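You operate a simulated robot arm through the tools that you are given. There is no shell and no other tool.

You run a simulated robot arm. Do the job below in one go: nothing can be reset, and whatever is moved stays where it is left.

JOB
Set the warm well to 70 C, stand the herb rice pan in it and probe the rice.
Fine: Use the probe on the well counter, lay it back and close the lid.
Where things are to end (x, y in the base frame): pan within 60 mm of [840, 100].

It is judged by the outcome, as a careful person would: the job done as asked, and still so three seconds after it is handed in. It fails if anything else is knocked over, pushed out of place, dropped, spilled or broken. A push-on lid holds only when it is set on centred and level and pressed home; a screw cap is set on level and turned clockwise until tight.

ROBOT AND FRAMES
A 7-joint arm with a three-finger gripper, fixed in place. Base frame: the origin is at the foot of the arm, x ahead of it, y to its left, z up; the work surface is at about z = 886. Readings come in mm, degrees, newtons and seconds.
Its first joint turns from -166.0 to 166.0 degrees. Payload 2.69 kg.
Tool frame: the origin (TCP) lies between the finger pads and is the grasp point; the fingertips stand 30 mm ahead of it; z points along the fingers, y is the line along which they close. The gripper opens to 128 mm. The gripper's body begins 117 mm behind the TCP.
Orientation is that of the tool frame in the base frame, as a unit quaternion [w, x, y, z]. With the fingers straight down and closing along the base's y, the tool's x points along the base's -x, its y along +y and its z along -z.

CONTROLS
- The arm moves only by the tool drive_tool. Its argument "steps" is a list of rows, each a list of 3 entries, a list of its own where there are three numbers: the turn, a rotation vector about the tool's x, y, z in degrees, then the shift along the tool's x, y, z in m, then the opening, from 0 (shut) to 1 (fully open). In form: [[[rx, ry, rz], [tx, ty, tz], claw], ...]. A call has 1 to 20 rows; each row shifts and turns the commanded pose from where the row before left it, along the tool's axes as they then stand. A row lasts 0.2 s, in which the tool goes at most 50 mm and 8.6 degrees; a call with a longer step from one row to the next is refused whole, and so is a gripper value outside its range. Where a pose cannot be reached the arm comes as near as it can. A force on the tool above 90 N (or 10 N above the force at the start of the call, whichever is more), or a blocked arm, ends the call early, and 0.2 s more pass. The fingers move at their own pace and stop on an object; they squeeze with about 28 N. The grip force told is the motor's: it shows also when the fingers shut on nothing. Time passes only in rows, and 0.2 s behind the last, so rows that do not move let the fingers close. It gives the time, the measured TCP pose, the force on the tool (base axes), the opening and the grip force at its end, in the units of the frame above (readings bear some noise), with the torque about the TCP (base axes, N m) and any sound that the robot's microphone picked up.
- Cameras (640 x 400 px; columns grow to the right, rows downward): "scene" is fixed at [218, -649.9, 1458.1]; the picture's right is [0.50, -0.86, 0.00], its down [-0.43, -0.25, -0.87] and it looks along [0.75, 0.44, -0.49] (base axes); focal length 332 px, centre (320, 200). "wrist" rides on the gripper at [58, 54, -131] in the tool frame; the picture's right is [-0.68, 0.74, 0.00], its down [-0.62, -0.57, -0.55] and it looks along [-0.40, -0.37, 0.84] (tool axes); focal length 234 px, centre (320, 200). There is no depth. A picture from a camera that has moved, and an enlarged one, comes with that camera's place and axes in the base frame and with its lens.
- grab_frame(camera): a new picture of that camera. No time passes.
- slide_trunk(by): slides the trunk up (or, below 0, down) by that many mm; the arm rides with it, the base frame stays. It gives what a move gives, with no picture.
- inspect(camera, box): a new picture of the part [left, top, right, bottom] of that camera's present view, enlarged. No time passes.
- sign_off(): hands the job in; it is judged then, once.

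Nothing tells you positions but the pictures and the camera data. Unless the task says otherwise, let go and move clear before handing in.

The tools are called after "Emit:" by a JSON object that holds its "method" and its "body". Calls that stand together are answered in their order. drive_tool: Moves the arm, as the interface text tells. Its arguments: {"type":"object","properties":{"steps":{"type":"array"}},"required":["steps"]} The other tools are called the same way: slide_trunk (by) slides the trunk up or down; grab_frame (camera) takes a picture; inspect (camera, box) takes an enlarged picture of a part of a camera's view; sign_off () hands the job in.

At the start:

```text
time_s: 0.0
ee_pos: [739.6, 233.8, 1283.9]
orientation: [-0.001, 0.0, 1.0, 0.001]
wrist_force: [0.9, -0.7, 0.2]
moment: [0.01, 0.0, 0.0]
finger_gap: 128.2
finger_force: 0.0
trunk travel left (down, up): [-200.0, 150.0]
```

scene: 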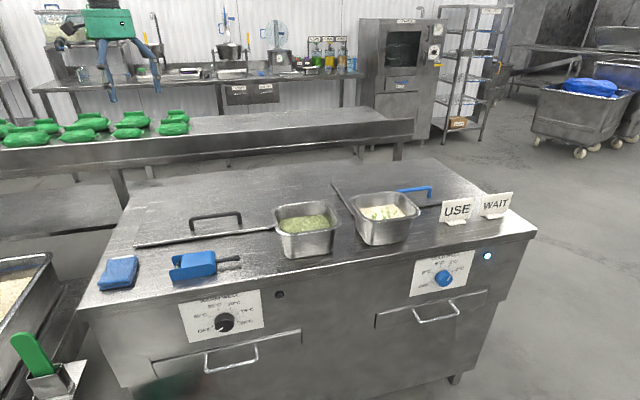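
wrist: 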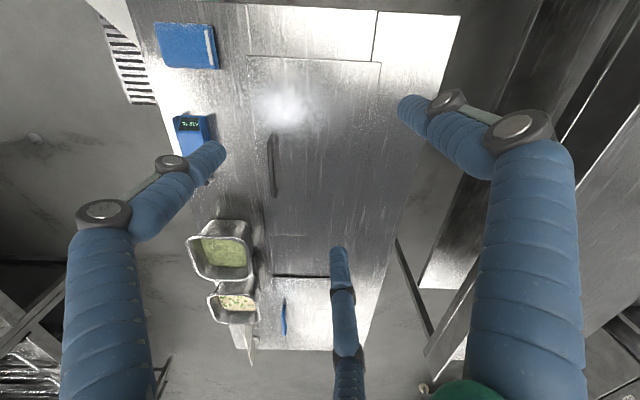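

I see a steel counter with two pans (green herb rice, mixed rice), a blue probe, a blue cloth, two knobs and a lidded well. I'll look closer before moving.

Emit:
{"method": "inspect", "body": {"camera": "scene", "box": [80, 180, 340, 343]}}

Emit:
{"method": "inspect", "body": {"camera": "scene", "box": [320, 160, 560, 310]}}

Emit:
{"method": "inspect", "body": {"camera": "scene", "box": [160, 270, 340, 382]}}

Emit:
{"method": "inspect", "body": {"camera": "wrist", "box": [130, 0, 470, 212]}}

Emit:
{"method": "inspect", "body": {"camera": "wrist", "box": [130, 160, 450, 360]}}

```text
2.45 times, centred on (210, 262) of scene
camera zoom: at [218.0, -649.9, 1458.1], right [0.5, -0.86, 0.0], down [-0.43, -0.25, -0.87], along [0.75, 0.44, -0.49], focal length 814 px, centre (590, 49)
```

zoom: 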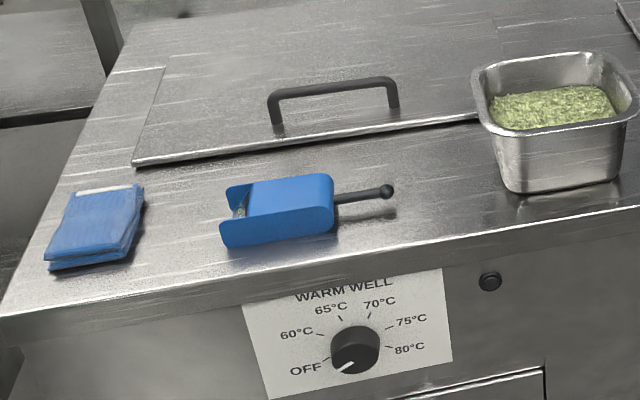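

```text
2.67 times, centred on (440, 235) of scene
camera zoom: at [218.0, -649.9, 1458.1], right [0.5, -0.86, 0.0], down [-0.43, -0.25, -0.87], along [0.75, 0.44, -0.49], focal length 885 px, centre (0, 107)
```

zoom: 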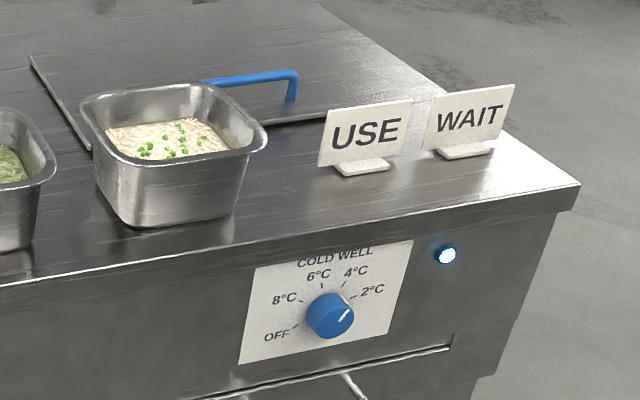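

```text
3.56 times, centred on (250, 326) of scene
camera zoom: at [218.0, -649.9, 1458.1], right [0.5, -0.86, 0.0], down [-0.43, -0.25, -0.87], along [0.75, 0.44, -0.49], focal length 1179 px, centre (569, -248)
```

zoom: 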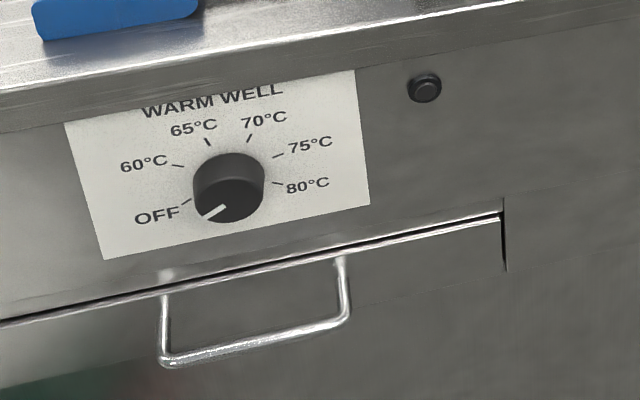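

```text
1.88 times, centred on (300, 106) of wrist
camera zoom: at [681.7, 287.5, 1415.7], right [0.68, 0.74, 0.0], down [0.62, -0.57, 0.55], along [0.4, -0.37, -0.84], focal length 441 px, centre (358, 377)
```

zoom: 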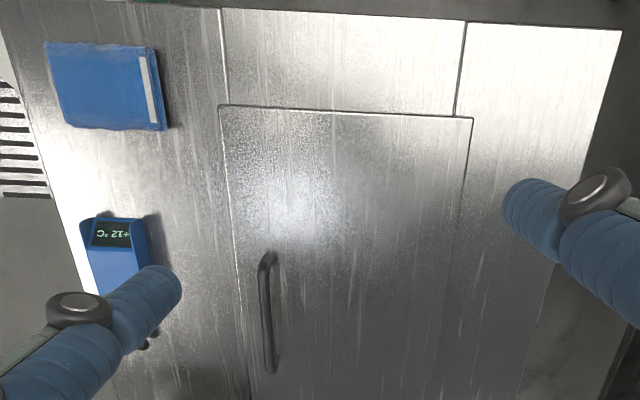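

```text
2.00 times, centred on (290, 260) of wrist
camera zoom: at [681.7, 287.5, 1415.7], right [0.68, 0.74, 0.0], down [0.62, -0.57, 0.55], along [0.4, -0.37, -0.84], focal length 468 px, centre (380, 80)
```

zoom: 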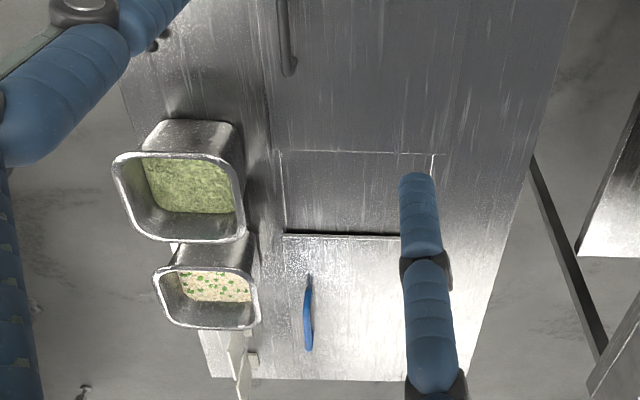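

The counter runs at about 45° to the base. I'll look closer at the gripper, the probe and the pans before planning.

Emit:
{"method": "inspect", "body": {"camera": "scene", "box": [40, 0, 200, 110]}}

Emit:
{"method": "inspect", "body": {"camera": "scene", "box": [160, 235, 260, 298]}}

Emit:
{"method": "inspect", "body": {"camera": "scene", "box": [250, 170, 430, 282]}}

Emit:
{"method": "inspect", "body": {"camera": "scene", "box": [110, 150, 350, 300]}}

Emit:
{"method": "inspect", "body": {"camera": "wrist", "box": [150, 90, 270, 165]}}

Emit:
{"method": "inspect", "body": {"camera": "wrist", "box": [170, 210, 290, 350]}}

```text
3.64 times, centred on (120, 55) of scene
camera zoom: at [218.0, -649.9, 1458.1], right [0.5, -0.86, 0.0], down [-0.43, -0.25, -0.87], along [0.75, 0.44, -0.49], focal length 1206 px, centre (1047, 727)
```

zoom: 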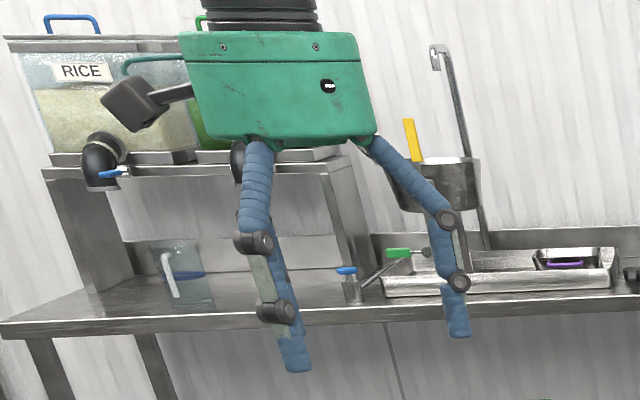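

```text
6.35 times, centred on (210, 266) of scene
camera zoom: at [218.0, -649.9, 1458.1], right [0.5, -0.86, 0.0], down [-0.43, -0.25, -0.87], along [0.75, 0.44, -0.49], focal length 2106 px, centre (1018, -222)
```

zoom: 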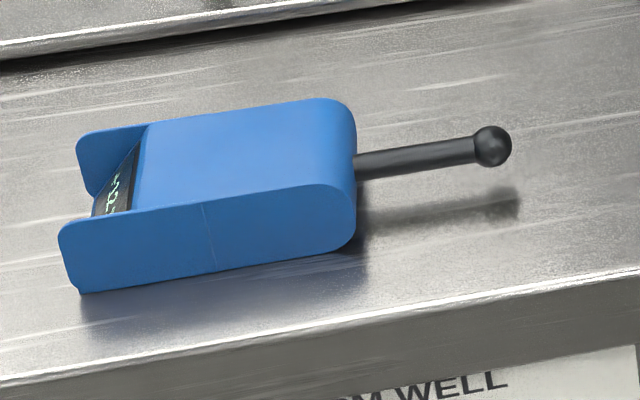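

```text
3.56 times, centred on (340, 226) of scene
camera zoom: at [218.0, -649.9, 1458.1], right [0.5, -0.86, 0.0], down [-0.43, -0.25, -0.87], along [0.75, 0.44, -0.49], focal length 1179 px, centre (249, 108)
```

zoom: 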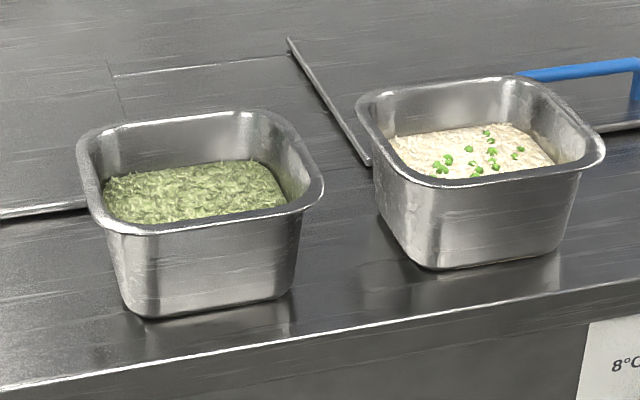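

```text
2.67 times, centred on (230, 225) of scene
camera zoom: at [218.0, -649.9, 1458.1], right [0.5, -0.86, 0.0], down [-0.43, -0.25, -0.87], along [0.75, 0.44, -0.49], focal length 885 px, centre (560, 133)
```

zoom: 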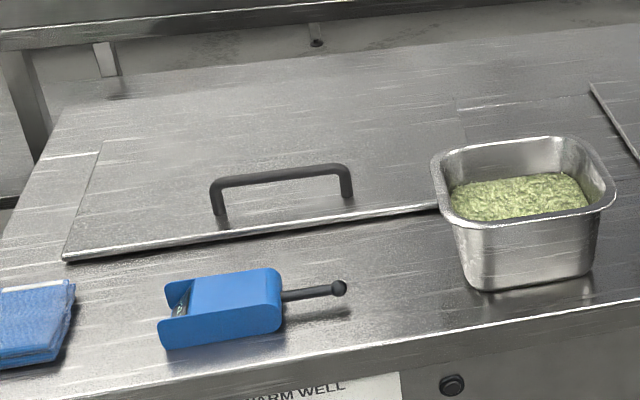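

```text
5.33 times, centred on (210, 128) of wrist
camera zoom: at [681.7, 287.5, 1415.7], right [0.68, 0.74, 0.0], down [0.62, -0.57, 0.55], along [0.4, -0.37, -0.84], focal length 1249 px, centre (907, 587)
```

zoom: 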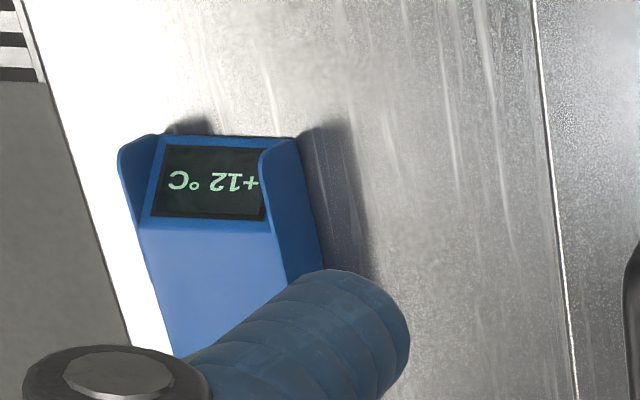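

```text
2.86 times, centred on (230, 280) of wrist
camera zoom: at [681.7, 287.5, 1415.7], right [0.68, 0.74, 0.0], down [0.62, -0.57, 0.55], along [0.4, -0.37, -0.84], focal length 669 px, centre (577, -29)
```

zoom: 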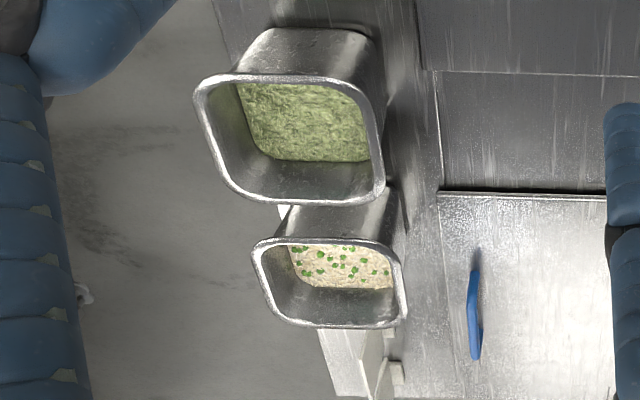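

The hand seems to show three digits, though it is described as two-finger. I'll close it in the air to see how the digits really move.

Emit:
{"method": "drive_tool", "body": {"steps": [[[0, 0, 0], [0, 0, 0], 0.4], [[0, 0, 0], [0, 0, 0], 0.4], [[0, 0, 0], [0, 0, 0], 0.4]]}}

Emit:
{"method": "grab_frame", "body": {"camera": "wrist"}}

Emit:
{"method": "inspect", "body": {"camera": "scene", "box": [40, 0, 200, 110]}}

Emit:
{"method": "drive_tool", "body": {"steps": [[[0, 0, 0], [0, 0, 0], 0], [[0, 0, 0], [0, 0, 0], 0], [[0, 0, 0], [0, 0, 0], 0]]}}

Emit:
{"method": "grab_frame", "body": {"camera": "wrist"}}

Emit:
{"method": "inspect", "body": {"camera": "scene", "box": [40, 0, 200, 110]}}

```text
time_s: 0.8
ee_pos: [740.2, 234.1, 1283.5]
orientation: [0.0, 0.0, 1.0, 0.0]
wrist_force: [-0.4, 0.7, -0.7]
moment: [-0.01, 0.01, 0.04]
finger_gap: 51.6
finger_force: 0.0
trunk travel left (down, up): [-200.0, 150.0]
```

```text
taken
camera wrist: at [681.7, 287.5, 1415.7], right [0.68, 0.74, 0.0], down [0.62, -0.57, 0.55], along [0.4, -0.37, -0.84], focal length 234 px, centre (320, 200)
```

wrist: 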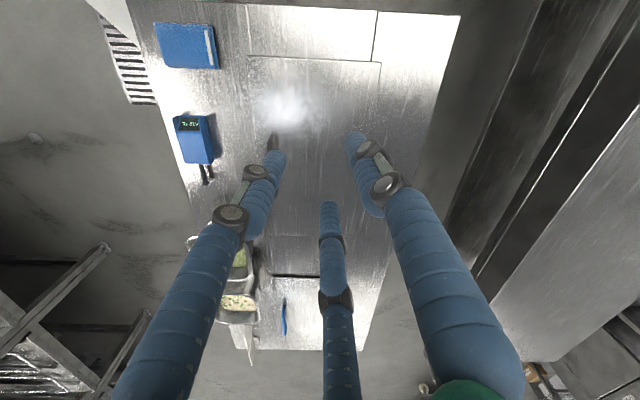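

```text
3.64 times, centred on (120, 55) of scene
camera zoom: at [218.0, -649.9, 1458.1], right [0.5, -0.86, 0.0], down [-0.43, -0.25, -0.87], along [0.75, 0.44, -0.49], focal length 1206 px, centre (1047, 727)
```

zoom: 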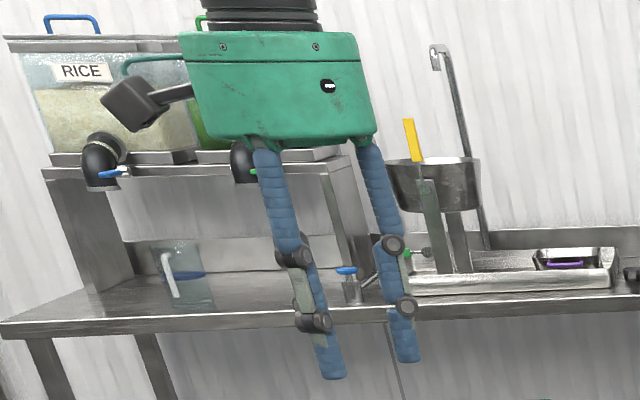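

```text
time_s: 1.6
ee_pos: [741.0, 233.7, 1283.6]
orientation: [0.0, 0.0, 1.0, 0.0]
wrist_force: [0.1, -0.7, 0.1]
moment: [-0.01, 0.01, -0.01]
finger_gap: 2.7
finger_force: 28.0
trunk travel left (down, up): [-200.0, 150.0]
```

```text
taken
camera wrist: at [681.7, 287.5, 1415.7], right [0.68, 0.74, 0.0], down [0.62, -0.57, 0.55], along [0.4, -0.37, -0.84], focal length 234 px, centre (320, 200)
```

wrist: 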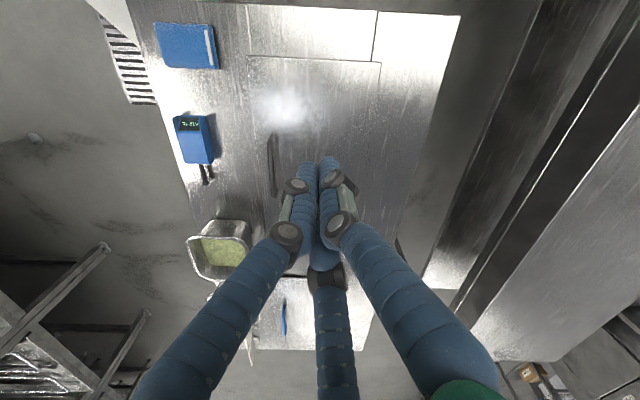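

```text
3.64 times, centred on (120, 55) of scene
camera zoom: at [218.0, -649.9, 1458.1], right [0.5, -0.86, 0.0], down [-0.43, -0.25, -0.87], along [0.75, 0.44, -0.49], focal length 1206 px, centre (1047, 727)
```

zoom: 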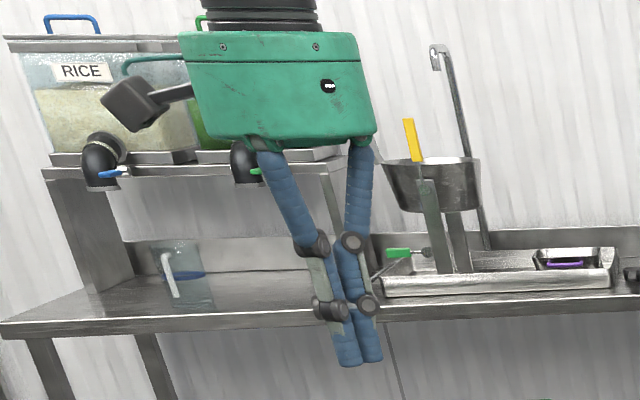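

The digits close together onto the tool axis. I'll open and come down over the lid for a close look at its edges.

Emit:
{"method": "drive_tool", "body": {"steps": [[[0, 0, 0], [0, 0, 0.04], 1], [[0, 0, 0], [0, 0, 0.04], 1], [[0, 0, 0], [0, 0, 0.04], 1], [[0, 0, 0], [0, 0, 0.04], 1]]}}

Emit:
{"method": "grab_frame", "body": {"camera": "wrist"}}

Emit:
{"method": "inspect", "body": {"camera": "scene", "box": [110, 130, 350, 280]}}

```text
time_s: 2.6
ee_pos: [740.1, 232.9, 1123.3]
orientation: [0.001, 0.0, 1.0, 0.0]
wrist_force: [0.3, 0.0, 0.6]
moment: [-0.02, 0.03, 0.02]
finger_gap: 127.9
finger_force: 0.1
trunk travel left (down, up): [-200.0, 150.0]
```

```text
taken
camera wrist: at [681.3, 287.4, 1255.7], right [0.68, 0.74, 0.0], down [0.62, -0.57, 0.55], along [0.41, -0.37, -0.84], focal length 234 px, centre (320, 200)
```

wrist: 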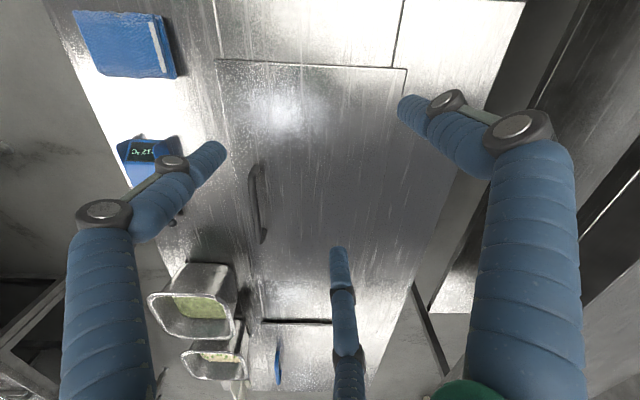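

```text
2.67 times, centred on (230, 205) of scene
camera zoom: at [218.0, -649.9, 1458.1], right [0.5, -0.86, 0.0], down [-0.43, -0.25, -0.87], along [0.75, 0.44, -0.49], focal length 885 px, centre (560, 187)
```

zoom: 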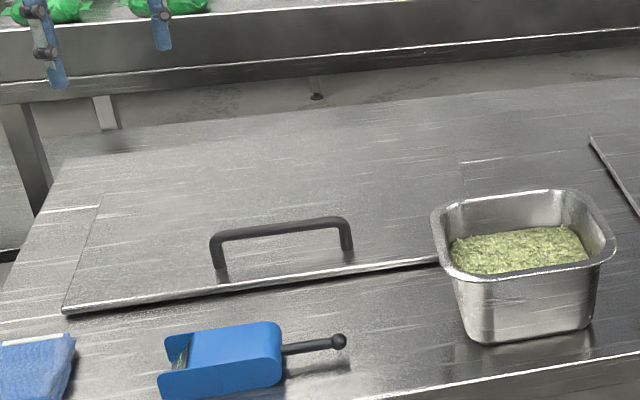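

The lid looks like a plate lying over the opening, probably hinged at the back, with its handle near the front. Next I'll take a close look at the knob, since I'll set the dial first.

Emit:
{"method": "inspect", "body": {"camera": "scene", "box": [170, 280, 290, 355]}}

Emit:
{"method": "inspect", "body": {"camera": "scene", "box": [400, 240, 520, 315]}}

Emit:
{"method": "inspect", "body": {"camera": "wrist", "box": [60, 0, 420, 225]}}

Emit:
{"method": "inspect", "body": {"camera": "wrist", "box": [140, 140, 460, 340]}}

```text
5.33 times, centred on (230, 318) of scene
camera zoom: at [218.0, -649.9, 1458.1], right [0.5, -0.86, 0.0], down [-0.43, -0.25, -0.87], along [0.75, 0.44, -0.49], focal length 1769 px, centre (800, -427)
```

zoom: 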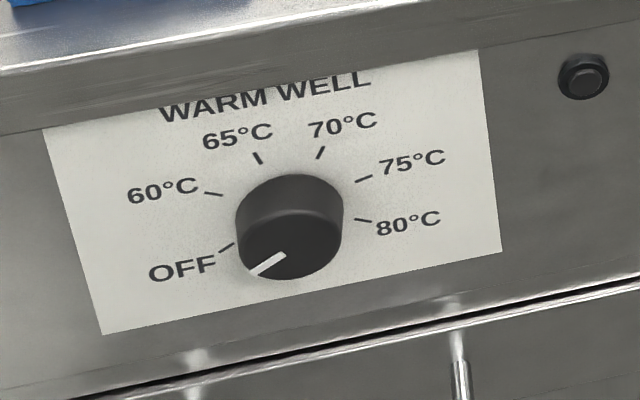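

```text
5.33 times, centred on (460, 278) of scene
camera zoom: at [218.0, -649.9, 1458.1], right [0.5, -0.86, 0.0], down [-0.43, -0.25, -0.87], along [0.75, 0.44, -0.49], focal length 1769 px, centre (-427, -213)
```

zoom: 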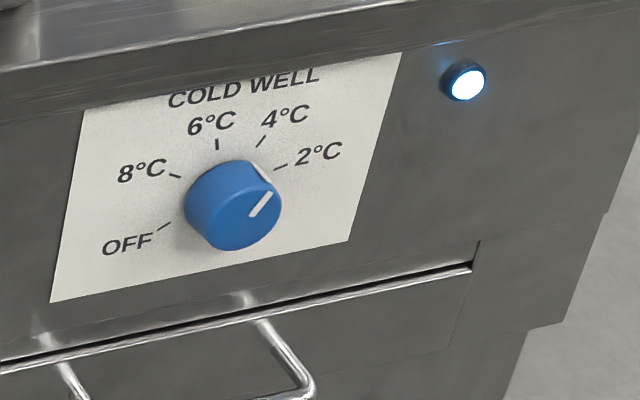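

```text
1.78 times, centred on (240, 112) of wrist
camera zoom: at [681.3, 287.4, 1255.7], right [0.68, 0.74, 0.0], down [0.62, -0.57, 0.55], along [0.41, -0.37, -0.84], focal length 416 px, centre (462, 356)
```

zoom: 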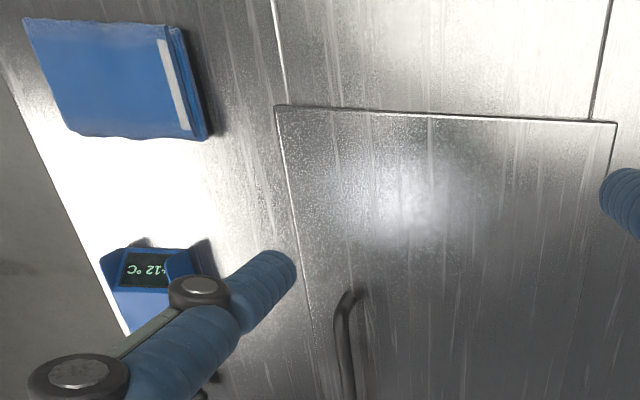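

```text
2.00 times, centred on (300, 240) of wrist
camera zoom: at [681.3, 287.4, 1255.7], right [0.68, 0.74, 0.0], down [0.62, -0.57, 0.55], along [0.41, -0.37, -0.84], focal length 468 px, centre (360, 120)
```

zoom: 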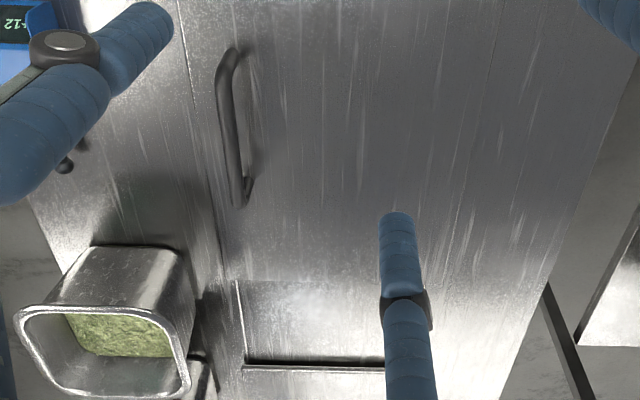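

The dial centre is about (620, -118, 745), with the ticks at about OFF -120° and 70 °C +30°. I'll turn the hand 45°, retreat in front of the counter and level the tool to face the knob.

Emit:
{"method": "drive_tool", "body": {"steps": [[[0, 0, -7.5], [0, 0, 0], 1], [[0, 0, -7.5], [0, 0, 0], 1], [[0, 0, -7.5], [0, 0, 0], 1], [[0, 0, -7.5], [0, 0, 0], 1], [[0, 0, -7.5], [0, 0, 0], 1], [[0, 0, -7.5], [0, 0, 0], 1], [[0, 0, 0], [0.0457, -0.0164, 0], 1], [[0, 0, 0], [0.0457, -0.0164, 0], 1], [[0, 0, 0], [0.0457, -0.0164, 0], 1], [[0, 0, 0], [0.0457, -0.0164, 0], 1], [[0, 0, 0], [0.0457, -0.0164, 0], 1], [[0, 0, 0], [0.0457, -0.0164, 0], 1], [[0, 0, 0], [0.0457, -0.0164, 0], 1], [[0, 0, 0], [0.0457, -0.0164, 0], 1], [[0, 0, 0], [0.0457, -0.0164, 0], 1], [[0, 0, 0], [0.0457, -0.0164, 0], 1]]}}

Emit:
{"method": "grab_frame", "body": {"camera": "scene"}}

Emit:
{"method": "grab_frame", "body": {"camera": "wrist"}}

```text
time_s: 6.0
ee_pos: [529.9, -207.0, 1122.5]
orientation: [0.0, -0.383, 0.924, 0.0]
wrist_force: [0.4, 0.5, -0.1]
moment: [-0.01, 0.01, 0.01]
finger_gap: 128.1
finger_force: 0.1
trunk travel left (down, up): [-200.0, 150.0]
```

```text
taken
```

scene: 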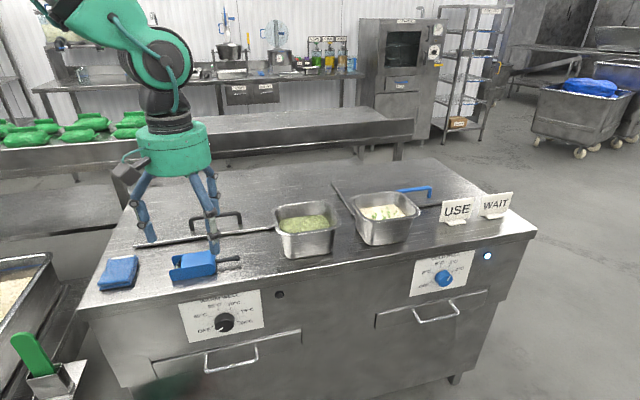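

```text
taken
camera wrist: at [451.9, -211.0, 1255.3], right [-0.04, 1.0, 0.0], down [0.84, 0.04, 0.55], along [0.55, 0.02, -0.84], focal length 234 px, centre (320, 200)
```

wrist: 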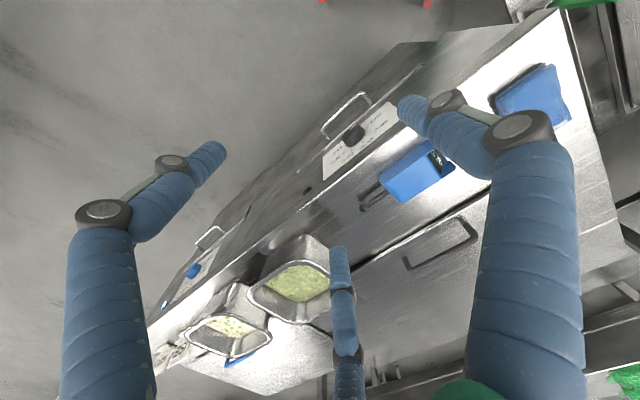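

The knob position agrees between both cameras. Now I'll level the tool in the air.

Emit:
{"method": "drive_tool", "body": {"steps": [[[0, -8.1818, 0], [0, 0, 0], 1], [[0, -8.1818, 0], [0, 0, 0], 1], [[0, -8.1818, 0], [0, 0, 0], 1], [[0, -8.1818, 0], [0, 0, 0], 1], [[0, -8.1818, 0], [0, 0, 0], 1], [[0, -8.1818, 0], [0, 0, 0], 1], [[0, -8.1818, 0], [0, 0, 0], 1], [[0, -8.1818, 0], [0, 0, 0], 1], [[0, -8.1818, 0], [0, 0, 0], 1], [[0, -8.1818, 0], [0, 0, 0], 1], [[0, -8.1818, 0], [0, 0, 0], 1], [[0, 0, 0], [0, 0, 0], 1]]}}

Emit:
{"method": "grab_frame", "body": {"camera": "scene"}}

Emit:
{"method": "grab_frame", "body": {"camera": "wrist"}}

```text
time_s: 8.6
ee_pos: [533.4, -206.3, 1124.0]
orientation: [0.654, -0.27, 0.653, 0.27]
wrist_force: [0.4, -0.8, 0.1]
moment: [0.02, 0.0, 0.03]
finger_gap: 128.2
finger_force: 0.1
trunk travel left (down, up): [-200.0, 150.0]
```

```text
taken
```

scene: 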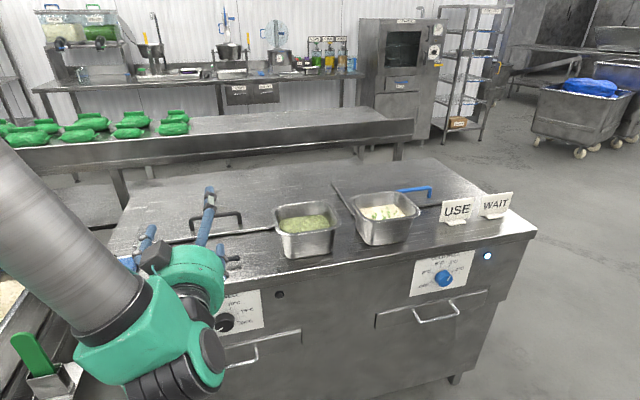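

```text
taken
camera wrist: at [402.9, -260.7, 1066.5], right [-0.52, 0.52, 0.68], down [0.01, -0.79, 0.62], along [0.85, 0.33, 0.4], focal length 234 px, centre (320, 200)
```

wrist: 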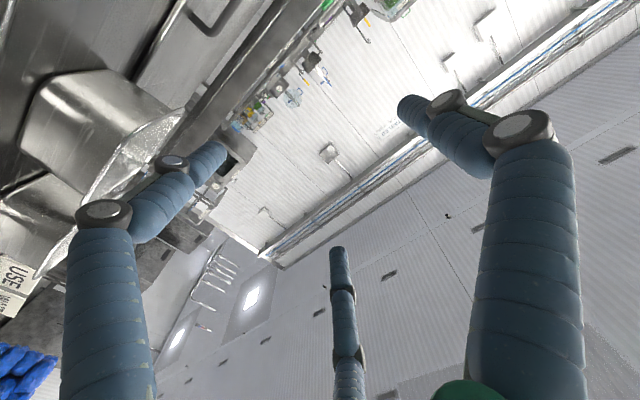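

The pose is reachable. I'll lower to knob height, still 100 mm or so in front of the panel.

Emit:
{"method": "drive_tool", "body": {"steps": [[[0, 0, 0], [0.047, 0, 0], 1], [[0, 0, 0], [0.047, 0, 0], 1], [[0, 0, 0], [0.047, 0, 0], 1], [[0, 0, 0], [0.047, 0, 0], 1], [[0, 0, 0], [0.047, 0, 0], 1], [[0, 0, 0], [0.047, 0, 0], 1], [[0, 0, 0], [0.047, 0, 0], 1], [[0, 0, 0], [0.047, 0, 0], 1], [[0, 0, 0], [0, 0, 0], 1]]}}

Emit:
{"method": "grab_frame", "body": {"camera": "scene"}}

Emit:
{"method": "grab_frame", "body": {"camera": "wrist"}}

```text
time_s: 10.6
ee_pos: [529.8, -208.9, 744.1]
orientation: [0.653, -0.271, 0.653, 0.271]
wrist_force: [-0.1, 0.0, -0.3]
moment: [-0.01, -0.01, 0.03]
finger_gap: 128.1
finger_force: 0.0
trunk travel left (down, up): [-200.0, 150.0]
```

```text
taken
```

scene: 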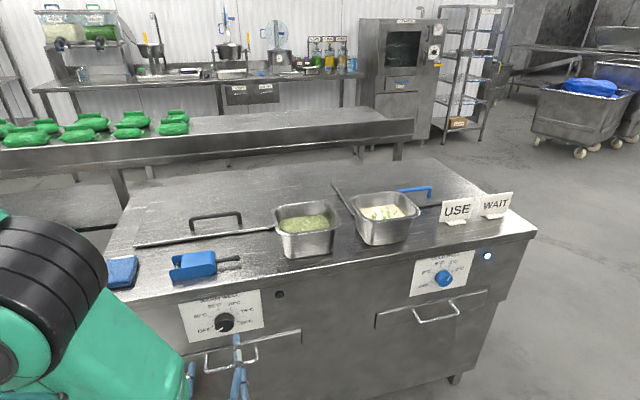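

```text
taken
camera wrist: at [399.1, -263.5, 686.5], right [-0.52, 0.52, 0.68], down [0.01, -0.79, 0.62], along [0.85, 0.33, 0.4], focal length 234 px, centre (320, 200)
```

wrist: 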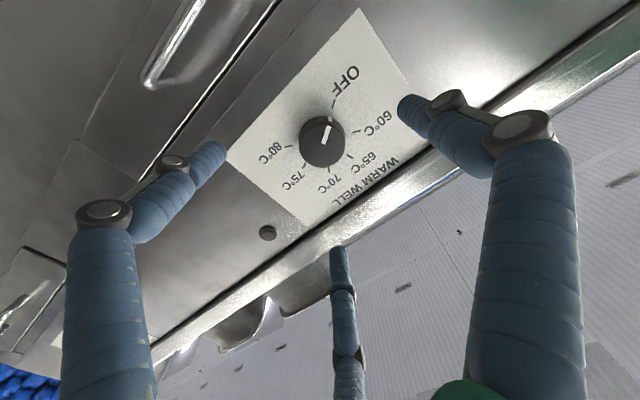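

Emit:
{"method": "inspect", "body": {"camera": "wrist", "box": [220, 50, 420, 225]}}

```text
2.29 times, centred on (320, 138) of wrist
camera zoom: at [399.1, -263.5, 686.5], right [-0.52, 0.52, 0.68], down [0.01, -0.79, 0.62], along [0.85, 0.33, 0.4], focal length 535 px, centre (320, 343)
```

zoom: 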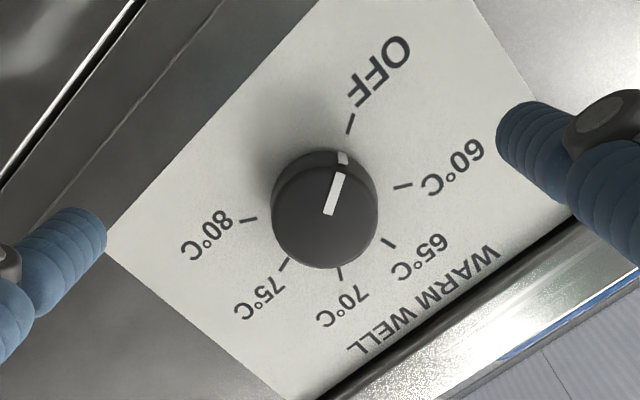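

The wrist view confirms the dial: pointer at OFF, and 70 °C is 150° clockwise from it. I'll pre-roll the hand by -75° so that the turn can be made in one stroke.

Emit:
{"method": "drive_tool", "body": {"steps": [[[0, 0, -8.3333], [0, 0, 0], 1], [[0, 0, -8.3333], [0, 0, 0], 1], [[0, 0, -8.3333], [0, 0, 0], 1], [[0, 0, -8.3333], [0, 0, 0], 1], [[0, 0, -8.3333], [0, 0, 0], 1], [[0, 0, -8.3333], [0, 0, 0], 1], [[0, 0, -8.3333], [0, 0, 0], 1], [[0, 0, -8.3333], [0, 0, 0], 1], [[0, 0, -8.3333], [0, 0, 0], 1], [[0, 0, 0], [0, 0, 0], 1], [[0, 0, 0], [0, 0, 0], 1]]}}

Emit:
{"method": "grab_frame", "body": {"camera": "wrist"}}

```text
time_s: 13.0
ee_pos: [604.2, -289.9, 737.6]
orientation: [0.688, -0.395, 0.592, 0.144]
wrist_force: [0.1, -0.1, -0.8]
moment: [0.0, -0.01, -0.03]
finger_gap: 128.3
finger_force: 0.0
out of reach, approached as far as the arm can: row 1, 2, 3, 4, 5, 6, 7, 8, 9
trunk travel left (down, up): [-200.0, 150.0]
```

```text
taken
camera wrist: at [491.8, -364.3, 666.6], right [-0.67, 0.66, 0.35], down [-0.17, -0.59, 0.79], along [0.73, 0.47, 0.5], focal length 234 px, centre (320, 200)
```

wrist: 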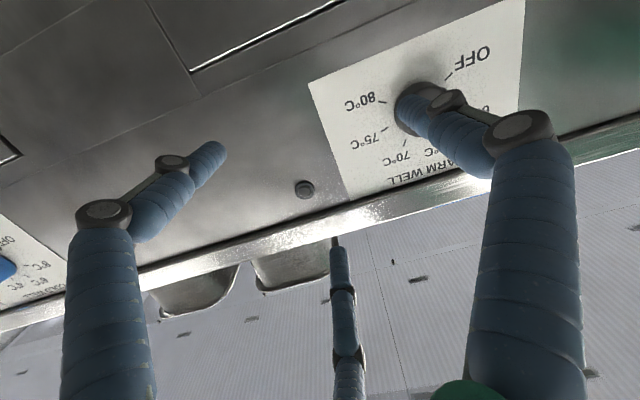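

The negative roll hits a joint limit, so I'll go back and test the positive direction in free air.

Emit:
{"method": "drive_tool", "body": {"steps": [[[0, 0, 8.3333], [0, 0, 0], 1], [[0, 0, 8.3333], [0, 0, 0], 1], [[0, 0, 8.3333], [0, 0, 0], 1], [[0, 0, 8.3333], [0, 0, 0], 1], [[0, 0, 8.3333], [0, 0, 0], 1], [[0, 0, 8.3333], [0, 0, 0], 1], [[0, 0, 8.3333], [0, 0, 0], 1], [[0, 0, 8.3333], [0, 0, 0], 1], [[0, 0, 8.3333], [0, 0, 0], 1], [[0, 0, 0], [0, 0, 0], 1], [[0, 0, 0], [0, 0, 0], 1]]}}

Emit:
{"method": "drive_tool", "body": {"steps": [[[0, 0, 8.3333], [0, 0, 0], 1], [[0, 0, 8.3333], [0, 0, 0], 1], [[0, 0, 8.3333], [0, 0, 0], 1], [[0, 0, 8.3333], [0, 0, 0], 1], [[0, 0, 8.3333], [0, 0, 0], 1], [[0, 0, 8.3333], [0, 0, 0], 1], [[0, 0, 8.3333], [0, 0, 0], 1], [[0, 0, 8.3333], [0, 0, 0], 1], [[0, 0, 8.3333], [0, 0, 0], 1], [[0, 0, 8.3333], [0, 0, 0], 1], [[0, 0, 8.3333], [0, 0, 0], 1], [[0, 0, 8.3333], [0, 0, 0], 1], [[0, 0, 0], [0, 0, 0], 1], [[0, 0, 0], [0, 0, 0], 1]]}}

Emit:
{"method": "grab_frame", "body": {"camera": "wrist"}}

Emit:
{"method": "grab_frame", "body": {"camera": "scene"}}

```text
time_s: 15.4
ee_pos: [604.5, -289.1, 739.6]
orientation: [0.457, 0.047, 0.71, 0.533]
wrist_force: [0.2, 0.4, 0.3]
moment: [0.03, -0.01, 0.02]
finger_gap: 128.0
finger_force: 0.0
trunk travel left (down, up): [-200.0, 150.0]
```

```text
time_s: 18.4
ee_pos: [604.1, -290.4, 740.7]
orientation: [-0.115, 0.573, 0.421, 0.694]
wrist_force: [-0.2, -0.2, 0.5]
moment: [-0.01, -0.02, 0.01]
finger_gap: 127.8
finger_force: 0.0
trunk travel left (down, up): [-200.0, 150.0]
```

```text
taken
camera wrist: at [528.7, -397.3, 819.0], right [0.69, -0.68, -0.27], down [-0.55, -0.24, -0.8], along [0.47, 0.7, -0.54], focal length 234 px, centre (320, 200)
```

wrist: 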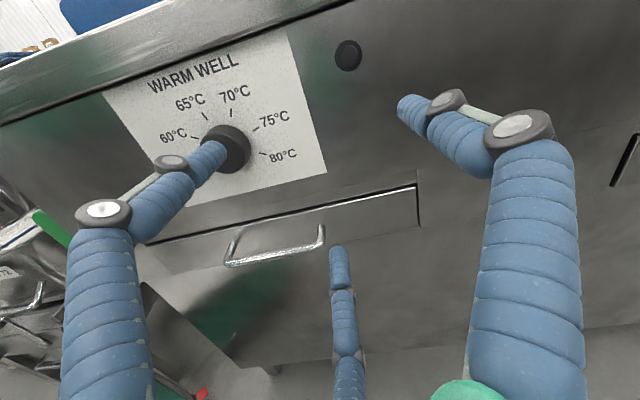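

```text
taken
```

scene: 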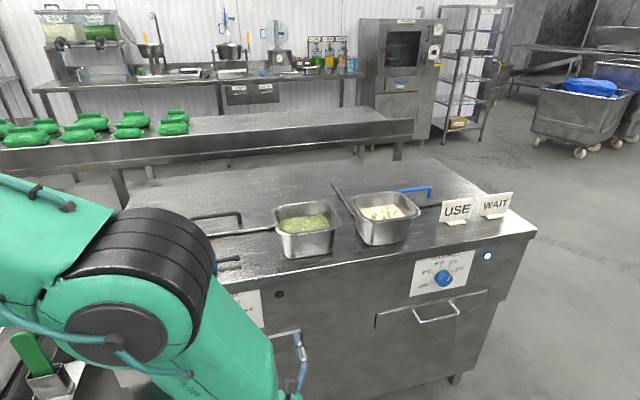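

Positive roll works through about 153°, giving a range of roughly -22° to beyond +153°, which is enough for one 150° turn. I'll move in front of the knob at this roll, fix the small tilt and check with the wrist view.

Emit:
{"method": "drive_tool", "body": {"steps": [[[-0.92, 0.24, 0], [0, 0, 0], 1], [[0, 0, 0], [0.0185, -0.0313, 0], 1], [[0, 0, 0], [0.0185, -0.0313, 0], 1], [[0, 0, 0], [0.0185, -0.0313, 0], 1], [[0, 0, 0], [0, 0, 0], 1], [[0, 0, 0], [0, 0, 0], 1]]}}

Emit:
{"method": "grab_frame", "body": {"camera": "wrist"}}

Emit:
{"method": "inspect", "body": {"camera": "wrist", "box": [220, 50, 420, 225]}}

```text
time_s: 19.8
ee_pos: [525.3, -212.6, 749.1]
orientation: [-0.109, 0.573, 0.414, 0.698]
wrist_force: [1.3, 0.5, 0.5]
moment: [0.01, -0.04, 0.02]
finger_gap: 128.0
finger_force: 0.0
trunk travel left (down, up): [-200.0, 150.0]
```

```text
taken
camera wrist: at [448.4, -320.4, 827.1], right [0.68, -0.68, -0.27], down [-0.55, -0.23, -0.8], along [0.49, 0.69, -0.53], focal length 234 px, centre (320, 200)
```

wrist: 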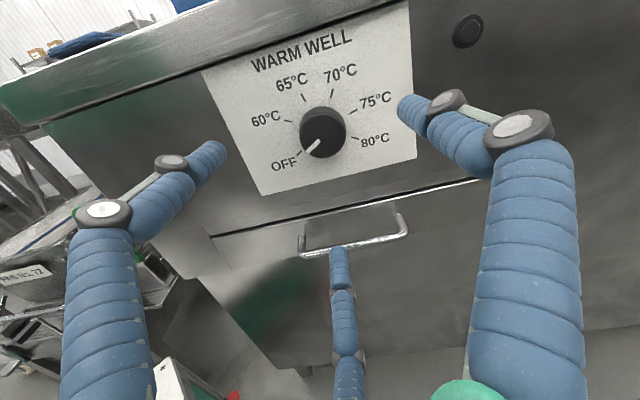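

```text
2.29 times, centred on (320, 138) of wrist
camera zoom: at [448.4, -320.4, 827.1], right [0.68, -0.68, -0.27], down [-0.55, -0.23, -0.8], along [0.49, 0.69, -0.53], focal length 535 px, centre (320, 343)
```

zoom: 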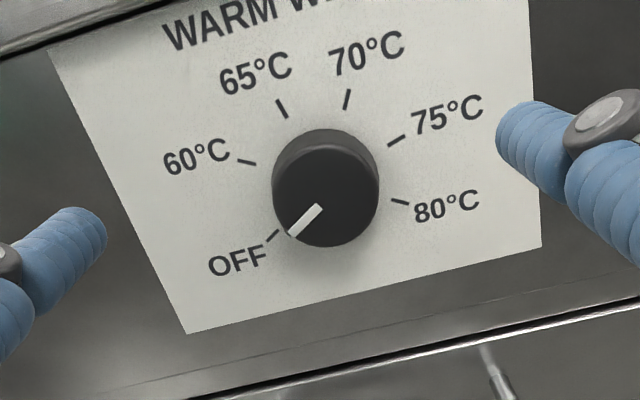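

The axis is within about 3 mm of the knob centre. I'll correct that, roll back 150° in place, settle and check that it's reachable.

Emit:
{"method": "drive_tool", "body": {"steps": [[[0, 0, 0], [-0.0009, 0.0031, 0], 1], [[0, 0, -8.3333], [0, 0, 0], 1], [[0, 0, -8.3333], [0, 0, 0], 1], [[0, 0, -8.3333], [0, 0, 0], 1], [[0, 0, -8.3333], [0, 0, 0], 1], [[0, 0, -8.3333], [0, 0, 0], 1], [[0, 0, -8.3333], [0, 0, 0], 1], [[0, 0, -8.3333], [0, 0, 0], 1], [[0, 0, -8.3333], [0, 0, 0], 1], [[0, 0, -8.3333], [0, 0, 0], 1], [[0, 0, -8.3333], [0, 0, 0], 1], [[0, 0, -8.3333], [0, 0, 0], 1], [[0, 0, -8.3333], [0, 0, 0], 1], [[0, 0, -8.3333], [0, 0, 0], 1], [[0, 0, -8.3333], [0, 0, 0], 1], [[0, 0, -8.3333], [0, 0, 0], 1], [[0, 0, -8.3333], [0, 0, 0], 1], [[0, 0, -8.3333], [0, 0, 0], 1], [[0, 0, -8.3333], [0, 0, 0], 1]]}}

Emit:
{"method": "drive_tool", "body": {"steps": [[[0, 0, 0], [0, 0, 0.04], 1], [[0, 0, 0], [0, 0, 0.03], 1], [[0, 0, 0], [0, 0, 0], 1], [[0, 0, 0], [0, 0, 0], 1]]}}

Emit:
{"method": "grab_frame", "body": {"camera": "wrist"}}

```text
time_s: 23.8
ee_pos: [529.4, -215.0, 748.8]
orientation: [0.646, -0.254, 0.66, 0.288]
wrist_force: [0.8, -0.4, 1.0]
moment: [-0.02, 0.0, 0.05]
finger_gap: 128.0
finger_force: 0.1
trunk travel left (down, up): [-200.0, 150.0]
```

```text
time_s: 24.8
ee_pos: [581.7, -164.1, 744.2]
orientation: [0.646, -0.252, 0.661, 0.287]
wrist_force: [1.0, 0.2, 0.4]
moment: [0.01, 0.01, 0.02]
finger_gap: 127.8
finger_force: 0.1
trunk travel left (down, up): [-200.0, 150.0]
```

```text
taken
camera wrist: at [449.5, -216.6, 690.2], right [-0.49, 0.5, 0.72], down [0.03, -0.81, 0.58], along [0.87, 0.31, 0.38], focal length 234 px, centre (320, 200)
```

wrist: 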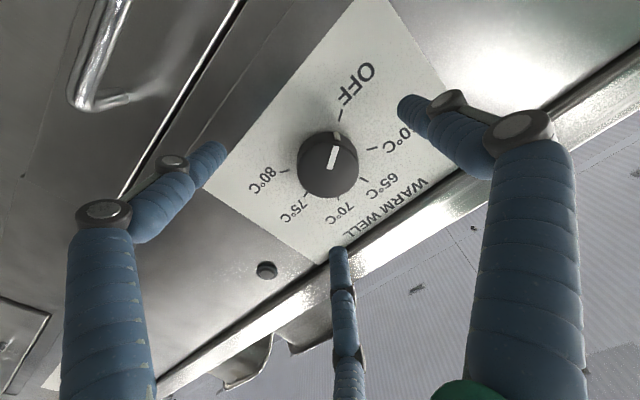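

Emit:
{"method": "inspect", "body": {"camera": "wrist", "box": [260, 90, 420, 240]}}

```text
2.67 times, centred on (340, 165) of wrist
camera zoom: at [449.5, -216.6, 690.2], right [-0.49, 0.5, 0.72], down [0.03, -0.81, 0.58], along [0.87, 0.31, 0.38], focal length 624 px, centre (267, 293)
```

zoom: 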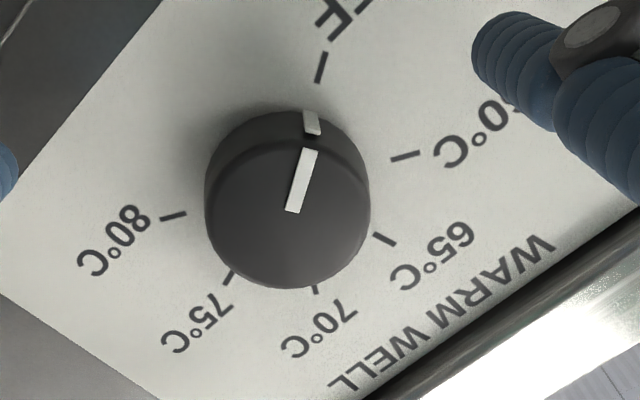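

Emit:
{"method": "drive_tool", "body": {"steps": [[[0, 0, 0], [-0.004, 0.005, 0], 1], [[0, 0, 0], [0, 0, 0.012], 1], [[0, 0, 0], [0, 0, 0.01], 1], [[0, 0, 0], [0, 0, 0], 1], [[0, 0, 0], [0, 0, 0], 1]]}}

Emit:
{"method": "inspect", "body": {"camera": "wrist", "box": [180, 60, 460, 260]}}

Emit:
{"method": "grab_frame", "body": {"camera": "scene"}}

```text
time_s: 26.0
ee_pos: [592.3, -145.5, 750.5]
orientation: [0.646, -0.253, 0.661, 0.287]
wrist_force: [-0.2, -0.1, -0.2]
moment: [-0.03, 0.0, -0.02]
finger_gap: 128.0
finger_force: 0.0
trunk travel left (down, up): [-200.0, 150.0]
```

```text
2.00 times, centred on (320, 160) of wrist
camera zoom: at [459.3, -198.5, 696.7], right [-0.49, 0.49, 0.72], down [0.03, -0.81, 0.58], along [0.87, 0.31, 0.38], focal length 468 px, centre (320, 280)
```

zoom: 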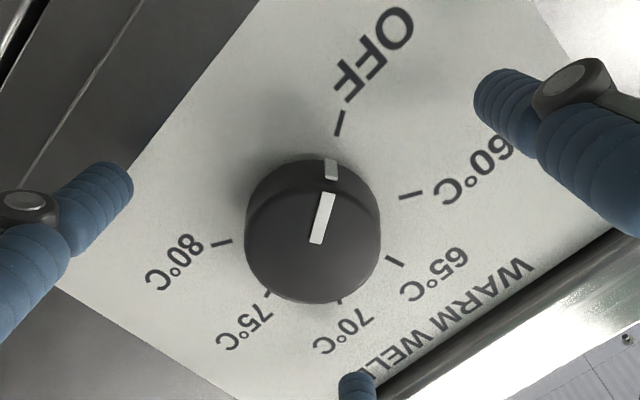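

```text
taken
```

scene: 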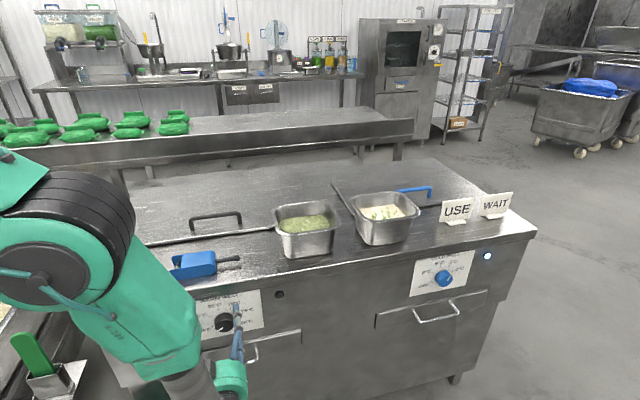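

The knob is now centred between the fingers. I'll advance a little more and close on it.

Emit:
{"method": "drive_tool", "body": {"steps": [[[0, 0, 0], [0.002, -0.001, 0.006], 1], [[0, 0, 0], [0, 0, 0], 0.6], [[0, 0, 0], [0, 0, 0], 0.45], [[0, 0, 0], [0, 0, 0], 0.35], [[0, 0, 0], [0, 0, 0], 0.2], [[0, 0, 0], [0, 0, 0], 0.2], [[0, 0, 0], [0, 0, 0], 0.2]]}}

Emit:
{"method": "inspect", "body": {"camera": "wrist", "box": [180, 60, 460, 260]}}

Emit:
{"method": "inspect", "body": {"camera": "scene", "box": [150, 250, 310, 400]}}

```text
time_s: 27.6
ee_pos: [597.3, -145.6, 749.7]
orientation: [0.647, -0.253, 0.66, 0.287]
wrist_force: [14.7, -6.5, 19.6]
moment: [0.38, -0.42, -0.33]
finger_gap: 51.2
finger_force: 18.9
trunk travel left (down, up): [-200.0, 150.0]
```

```text
2.00 times, centred on (320, 160) of wrist
camera zoom: at [465.0, -196.4, 695.5], right [-0.49, 0.5, 0.71], down [0.03, -0.81, 0.59], along [0.87, 0.31, 0.38], focal length 468 px, centre (320, 280)
```

zoom: 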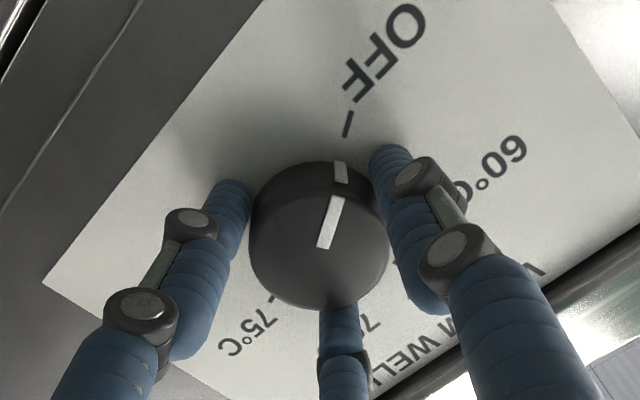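

```text
2.67 times, centred on (230, 325) of scene
camera zoom: at [218.0, -649.9, 1458.1], right [0.5, -0.86, 0.0], down [-0.43, -0.25, -0.87], along [0.75, 0.44, -0.49], focal length 885 px, centre (560, -133)
```

zoom: 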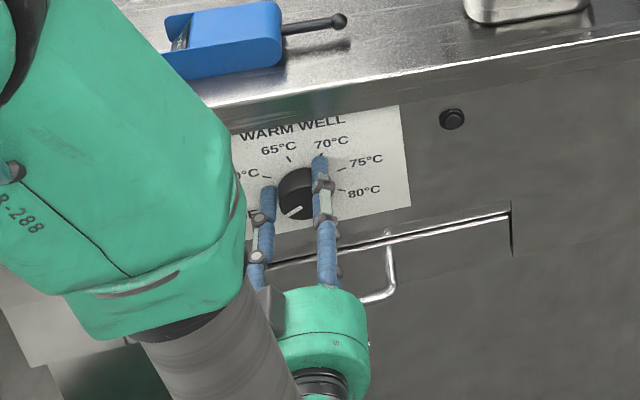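

Gripped at about 51 mm, with some side load. I'll ease the centring, then start turning clockwise in small rows.

Emit:
{"method": "drive_tool", "body": {"steps": [[[0, 0, 0], [-0.003, -0.003, 0], 0.2], [[0, 0, 0], [0, 0, 0], 0.2]]}}

```text
time_s: 28.2
ee_pos: [598.5, -143.2, 750.6]
orientation: [0.644, -0.253, 0.662, 0.289]
wrist_force: [3.3, -4.9, -9.0]
moment: [-0.23, 0.19, -0.01]
finger_gap: 50.9
finger_force: 26.7
trunk travel left (down, up): [-200.0, 150.0]
```

Emit:
{"method": "drive_tool", "body": {"steps": [[[0, 0, 0], [0.001, -0.001, 0], 0.15], [[0, 0, 7], [0, 0, 0], 0.15], [[0, 0, 7], [0, 0, 0], 0.15], [[0, 0, 7], [0, 0, 0], 0.15], [[0, 0, 7], [0, 0, 0], 0.15]]}}

Emit:
{"method": "inspect", "body": {"camera": "wrist", "box": [180, 60, 460, 260]}}

```text
time_s: 29.4
ee_pos: [598.6, -144.6, 750.1]
orientation: [0.555, -0.083, 0.703, 0.437]
wrist_force: [-25.2, -0.2, -13.9]
moment: [-0.19, 0.19, 0.62]
finger_gap: 50.3
finger_force: 44.2
trunk travel left (down, up): [-200.0, 150.0]
```

```text
2.00 times, centred on (320, 160) of wrist
camera zoom: at [451.5, -183.2, 729.6], right [-0.19, 0.2, 0.96], down [0.18, -0.96, 0.23], along [0.96, 0.22, 0.15], focal length 468 px, centre (320, 280)
```

zoom: 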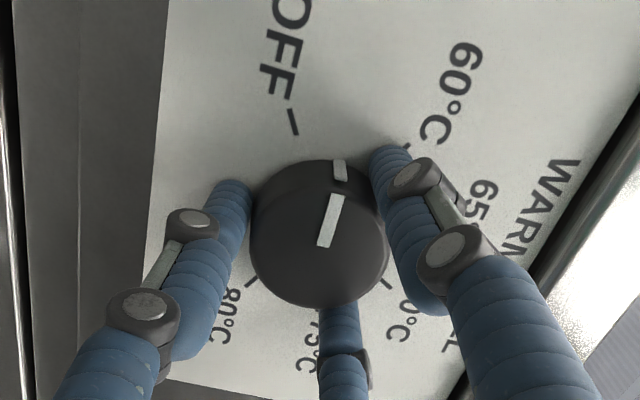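

The knob turns with the hand. Continuing clockwise.

Emit:
{"method": "drive_tool", "body": {"steps": [[[0, 0, 8], [0, 0, -0.001], 0.15], [[0, 0, 8], [0, 0, 0], 0.15], [[0, 0, 8], [0, 0, 0], 0.15], [[0, 0, 8], [0, 0, 0], 0.15], [[0, 0, 8], [0, 0, 0], 0.15], [[0, 0, 8], [0, 0, 0], 0.15], [[0, 0, 0], [0, 0, 0], 0.15]]}}

Emit:
{"method": "inspect", "body": {"camera": "wrist", "box": [180, 60, 460, 260]}}

```text
time_s: 31.0
ee_pos: [597.4, -144.1, 750.1]
orientation: [0.329, 0.21, 0.677, 0.624]
wrist_force: [-14.6, 33.2, -35.7]
moment: [-0.69, 0.69, 0.75]
finger_gap: 50.6
finger_force: 45.8
trunk travel left (down, up): [-200.0, 150.0]
```

```text
2.00 times, centred on (320, 160) of wrist
camera zoom: at [458.0, -189.6, 794.0], right [0.38, -0.37, 0.85], down [0.11, -0.89, -0.44], along [0.92, 0.26, -0.29], focal length 468 px, centre (320, 280)
```

zoom: 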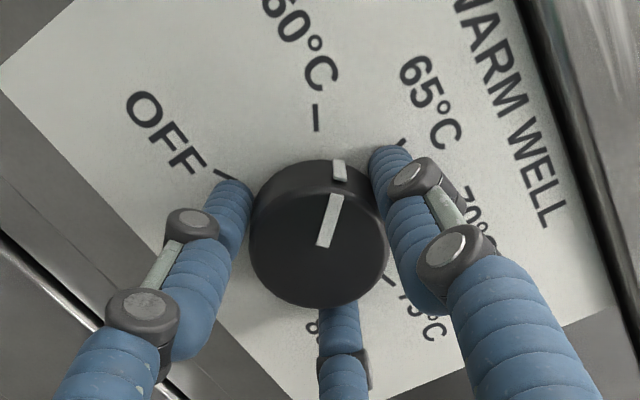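

Emit:
{"method": "drive_tool", "body": {"steps": [[[0, 0, 0], [0.0023, -0.0016, 0], 0.15], [[0, 0, 8], [0, 0, 0], 0.15], [[0, 0, 8], [0, 0, 0], 0.15], [[0, 0, 8], [0, 0, 0], 0.15], [[0, 0, 8], [0, 0, 0], 0.15], [[0, 0, 0], [0, 0, 0], 0.15]]}}

Emit:
{"method": "inspect", "body": {"camera": "wrist", "box": [180, 60, 460, 260]}}

```text
time_s: 32.4
ee_pos: [598.7, -144.6, 748.9]
orientation: [0.147, 0.387, 0.593, 0.691]
wrist_force: [-4.5, 23.7, -2.5]
moment: [-0.03, 0.05, 0.35]
finger_gap: 50.6
finger_force: 44.5
trunk travel left (down, up): [-200.0, 150.0]
```

```text
2.00 times, centred on (320, 160) of wrist
camera zoom: at [480.6, -212.3, 822.7], right [0.63, -0.63, 0.44], down [-0.13, -0.65, -0.75], along [0.76, 0.42, -0.49], focal length 468 px, centre (320, 280)
```

zoom: 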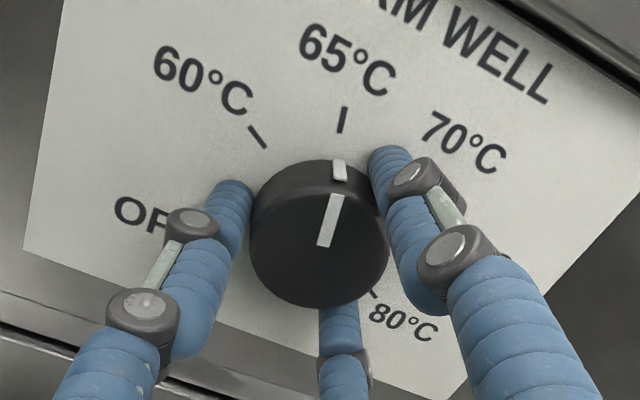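

The pointer is at 65 °C; about 43° to go.

Emit:
{"method": "drive_tool", "body": {"steps": [[[0, 0, 8], [0, 0, 0], 0.15], [[0, 0, 8], [0, 0, 0], 0.15], [[0, 0, 8], [0, 0, 0], 0.15], [[0, 0, 8], [0, 0, 0], 0.15], [[0, 0, 8], [0, 0, 0], 0.15], [[0, 0, 0], [0, 0, 0], 0.15]]}}

Emit:
{"method": "inspect", "body": {"camera": "wrist", "box": [180, 60, 460, 260]}}

```text
time_s: 33.8
ee_pos: [598.6, -144.9, 750.4]
orientation: [-0.1, 0.566, 0.425, 0.699]
wrist_force: [1.7, 10.8, 1.6]
moment: [0.17, -0.07, -0.01]
finger_gap: 50.5
finger_force: 44.8
trunk travel left (down, up): [-200.0, 150.0]
```

```text
2.00 times, centred on (320, 160) of wrist
camera zoom: at [518.8, -250.7, 828.7], right [0.69, -0.69, -0.24], down [-0.53, -0.25, -0.81], along [0.5, 0.68, -0.53], focal length 468 px, centre (320, 280)
```

zoom: 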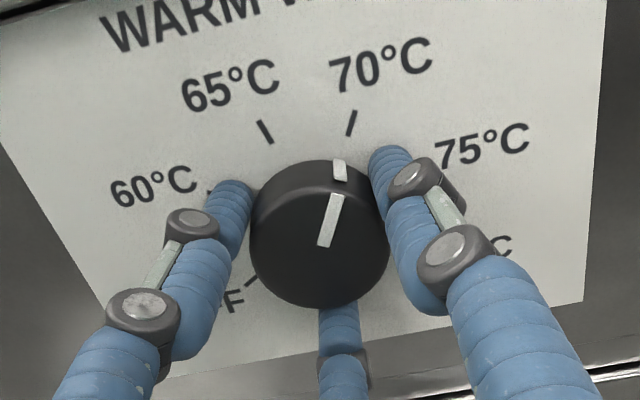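

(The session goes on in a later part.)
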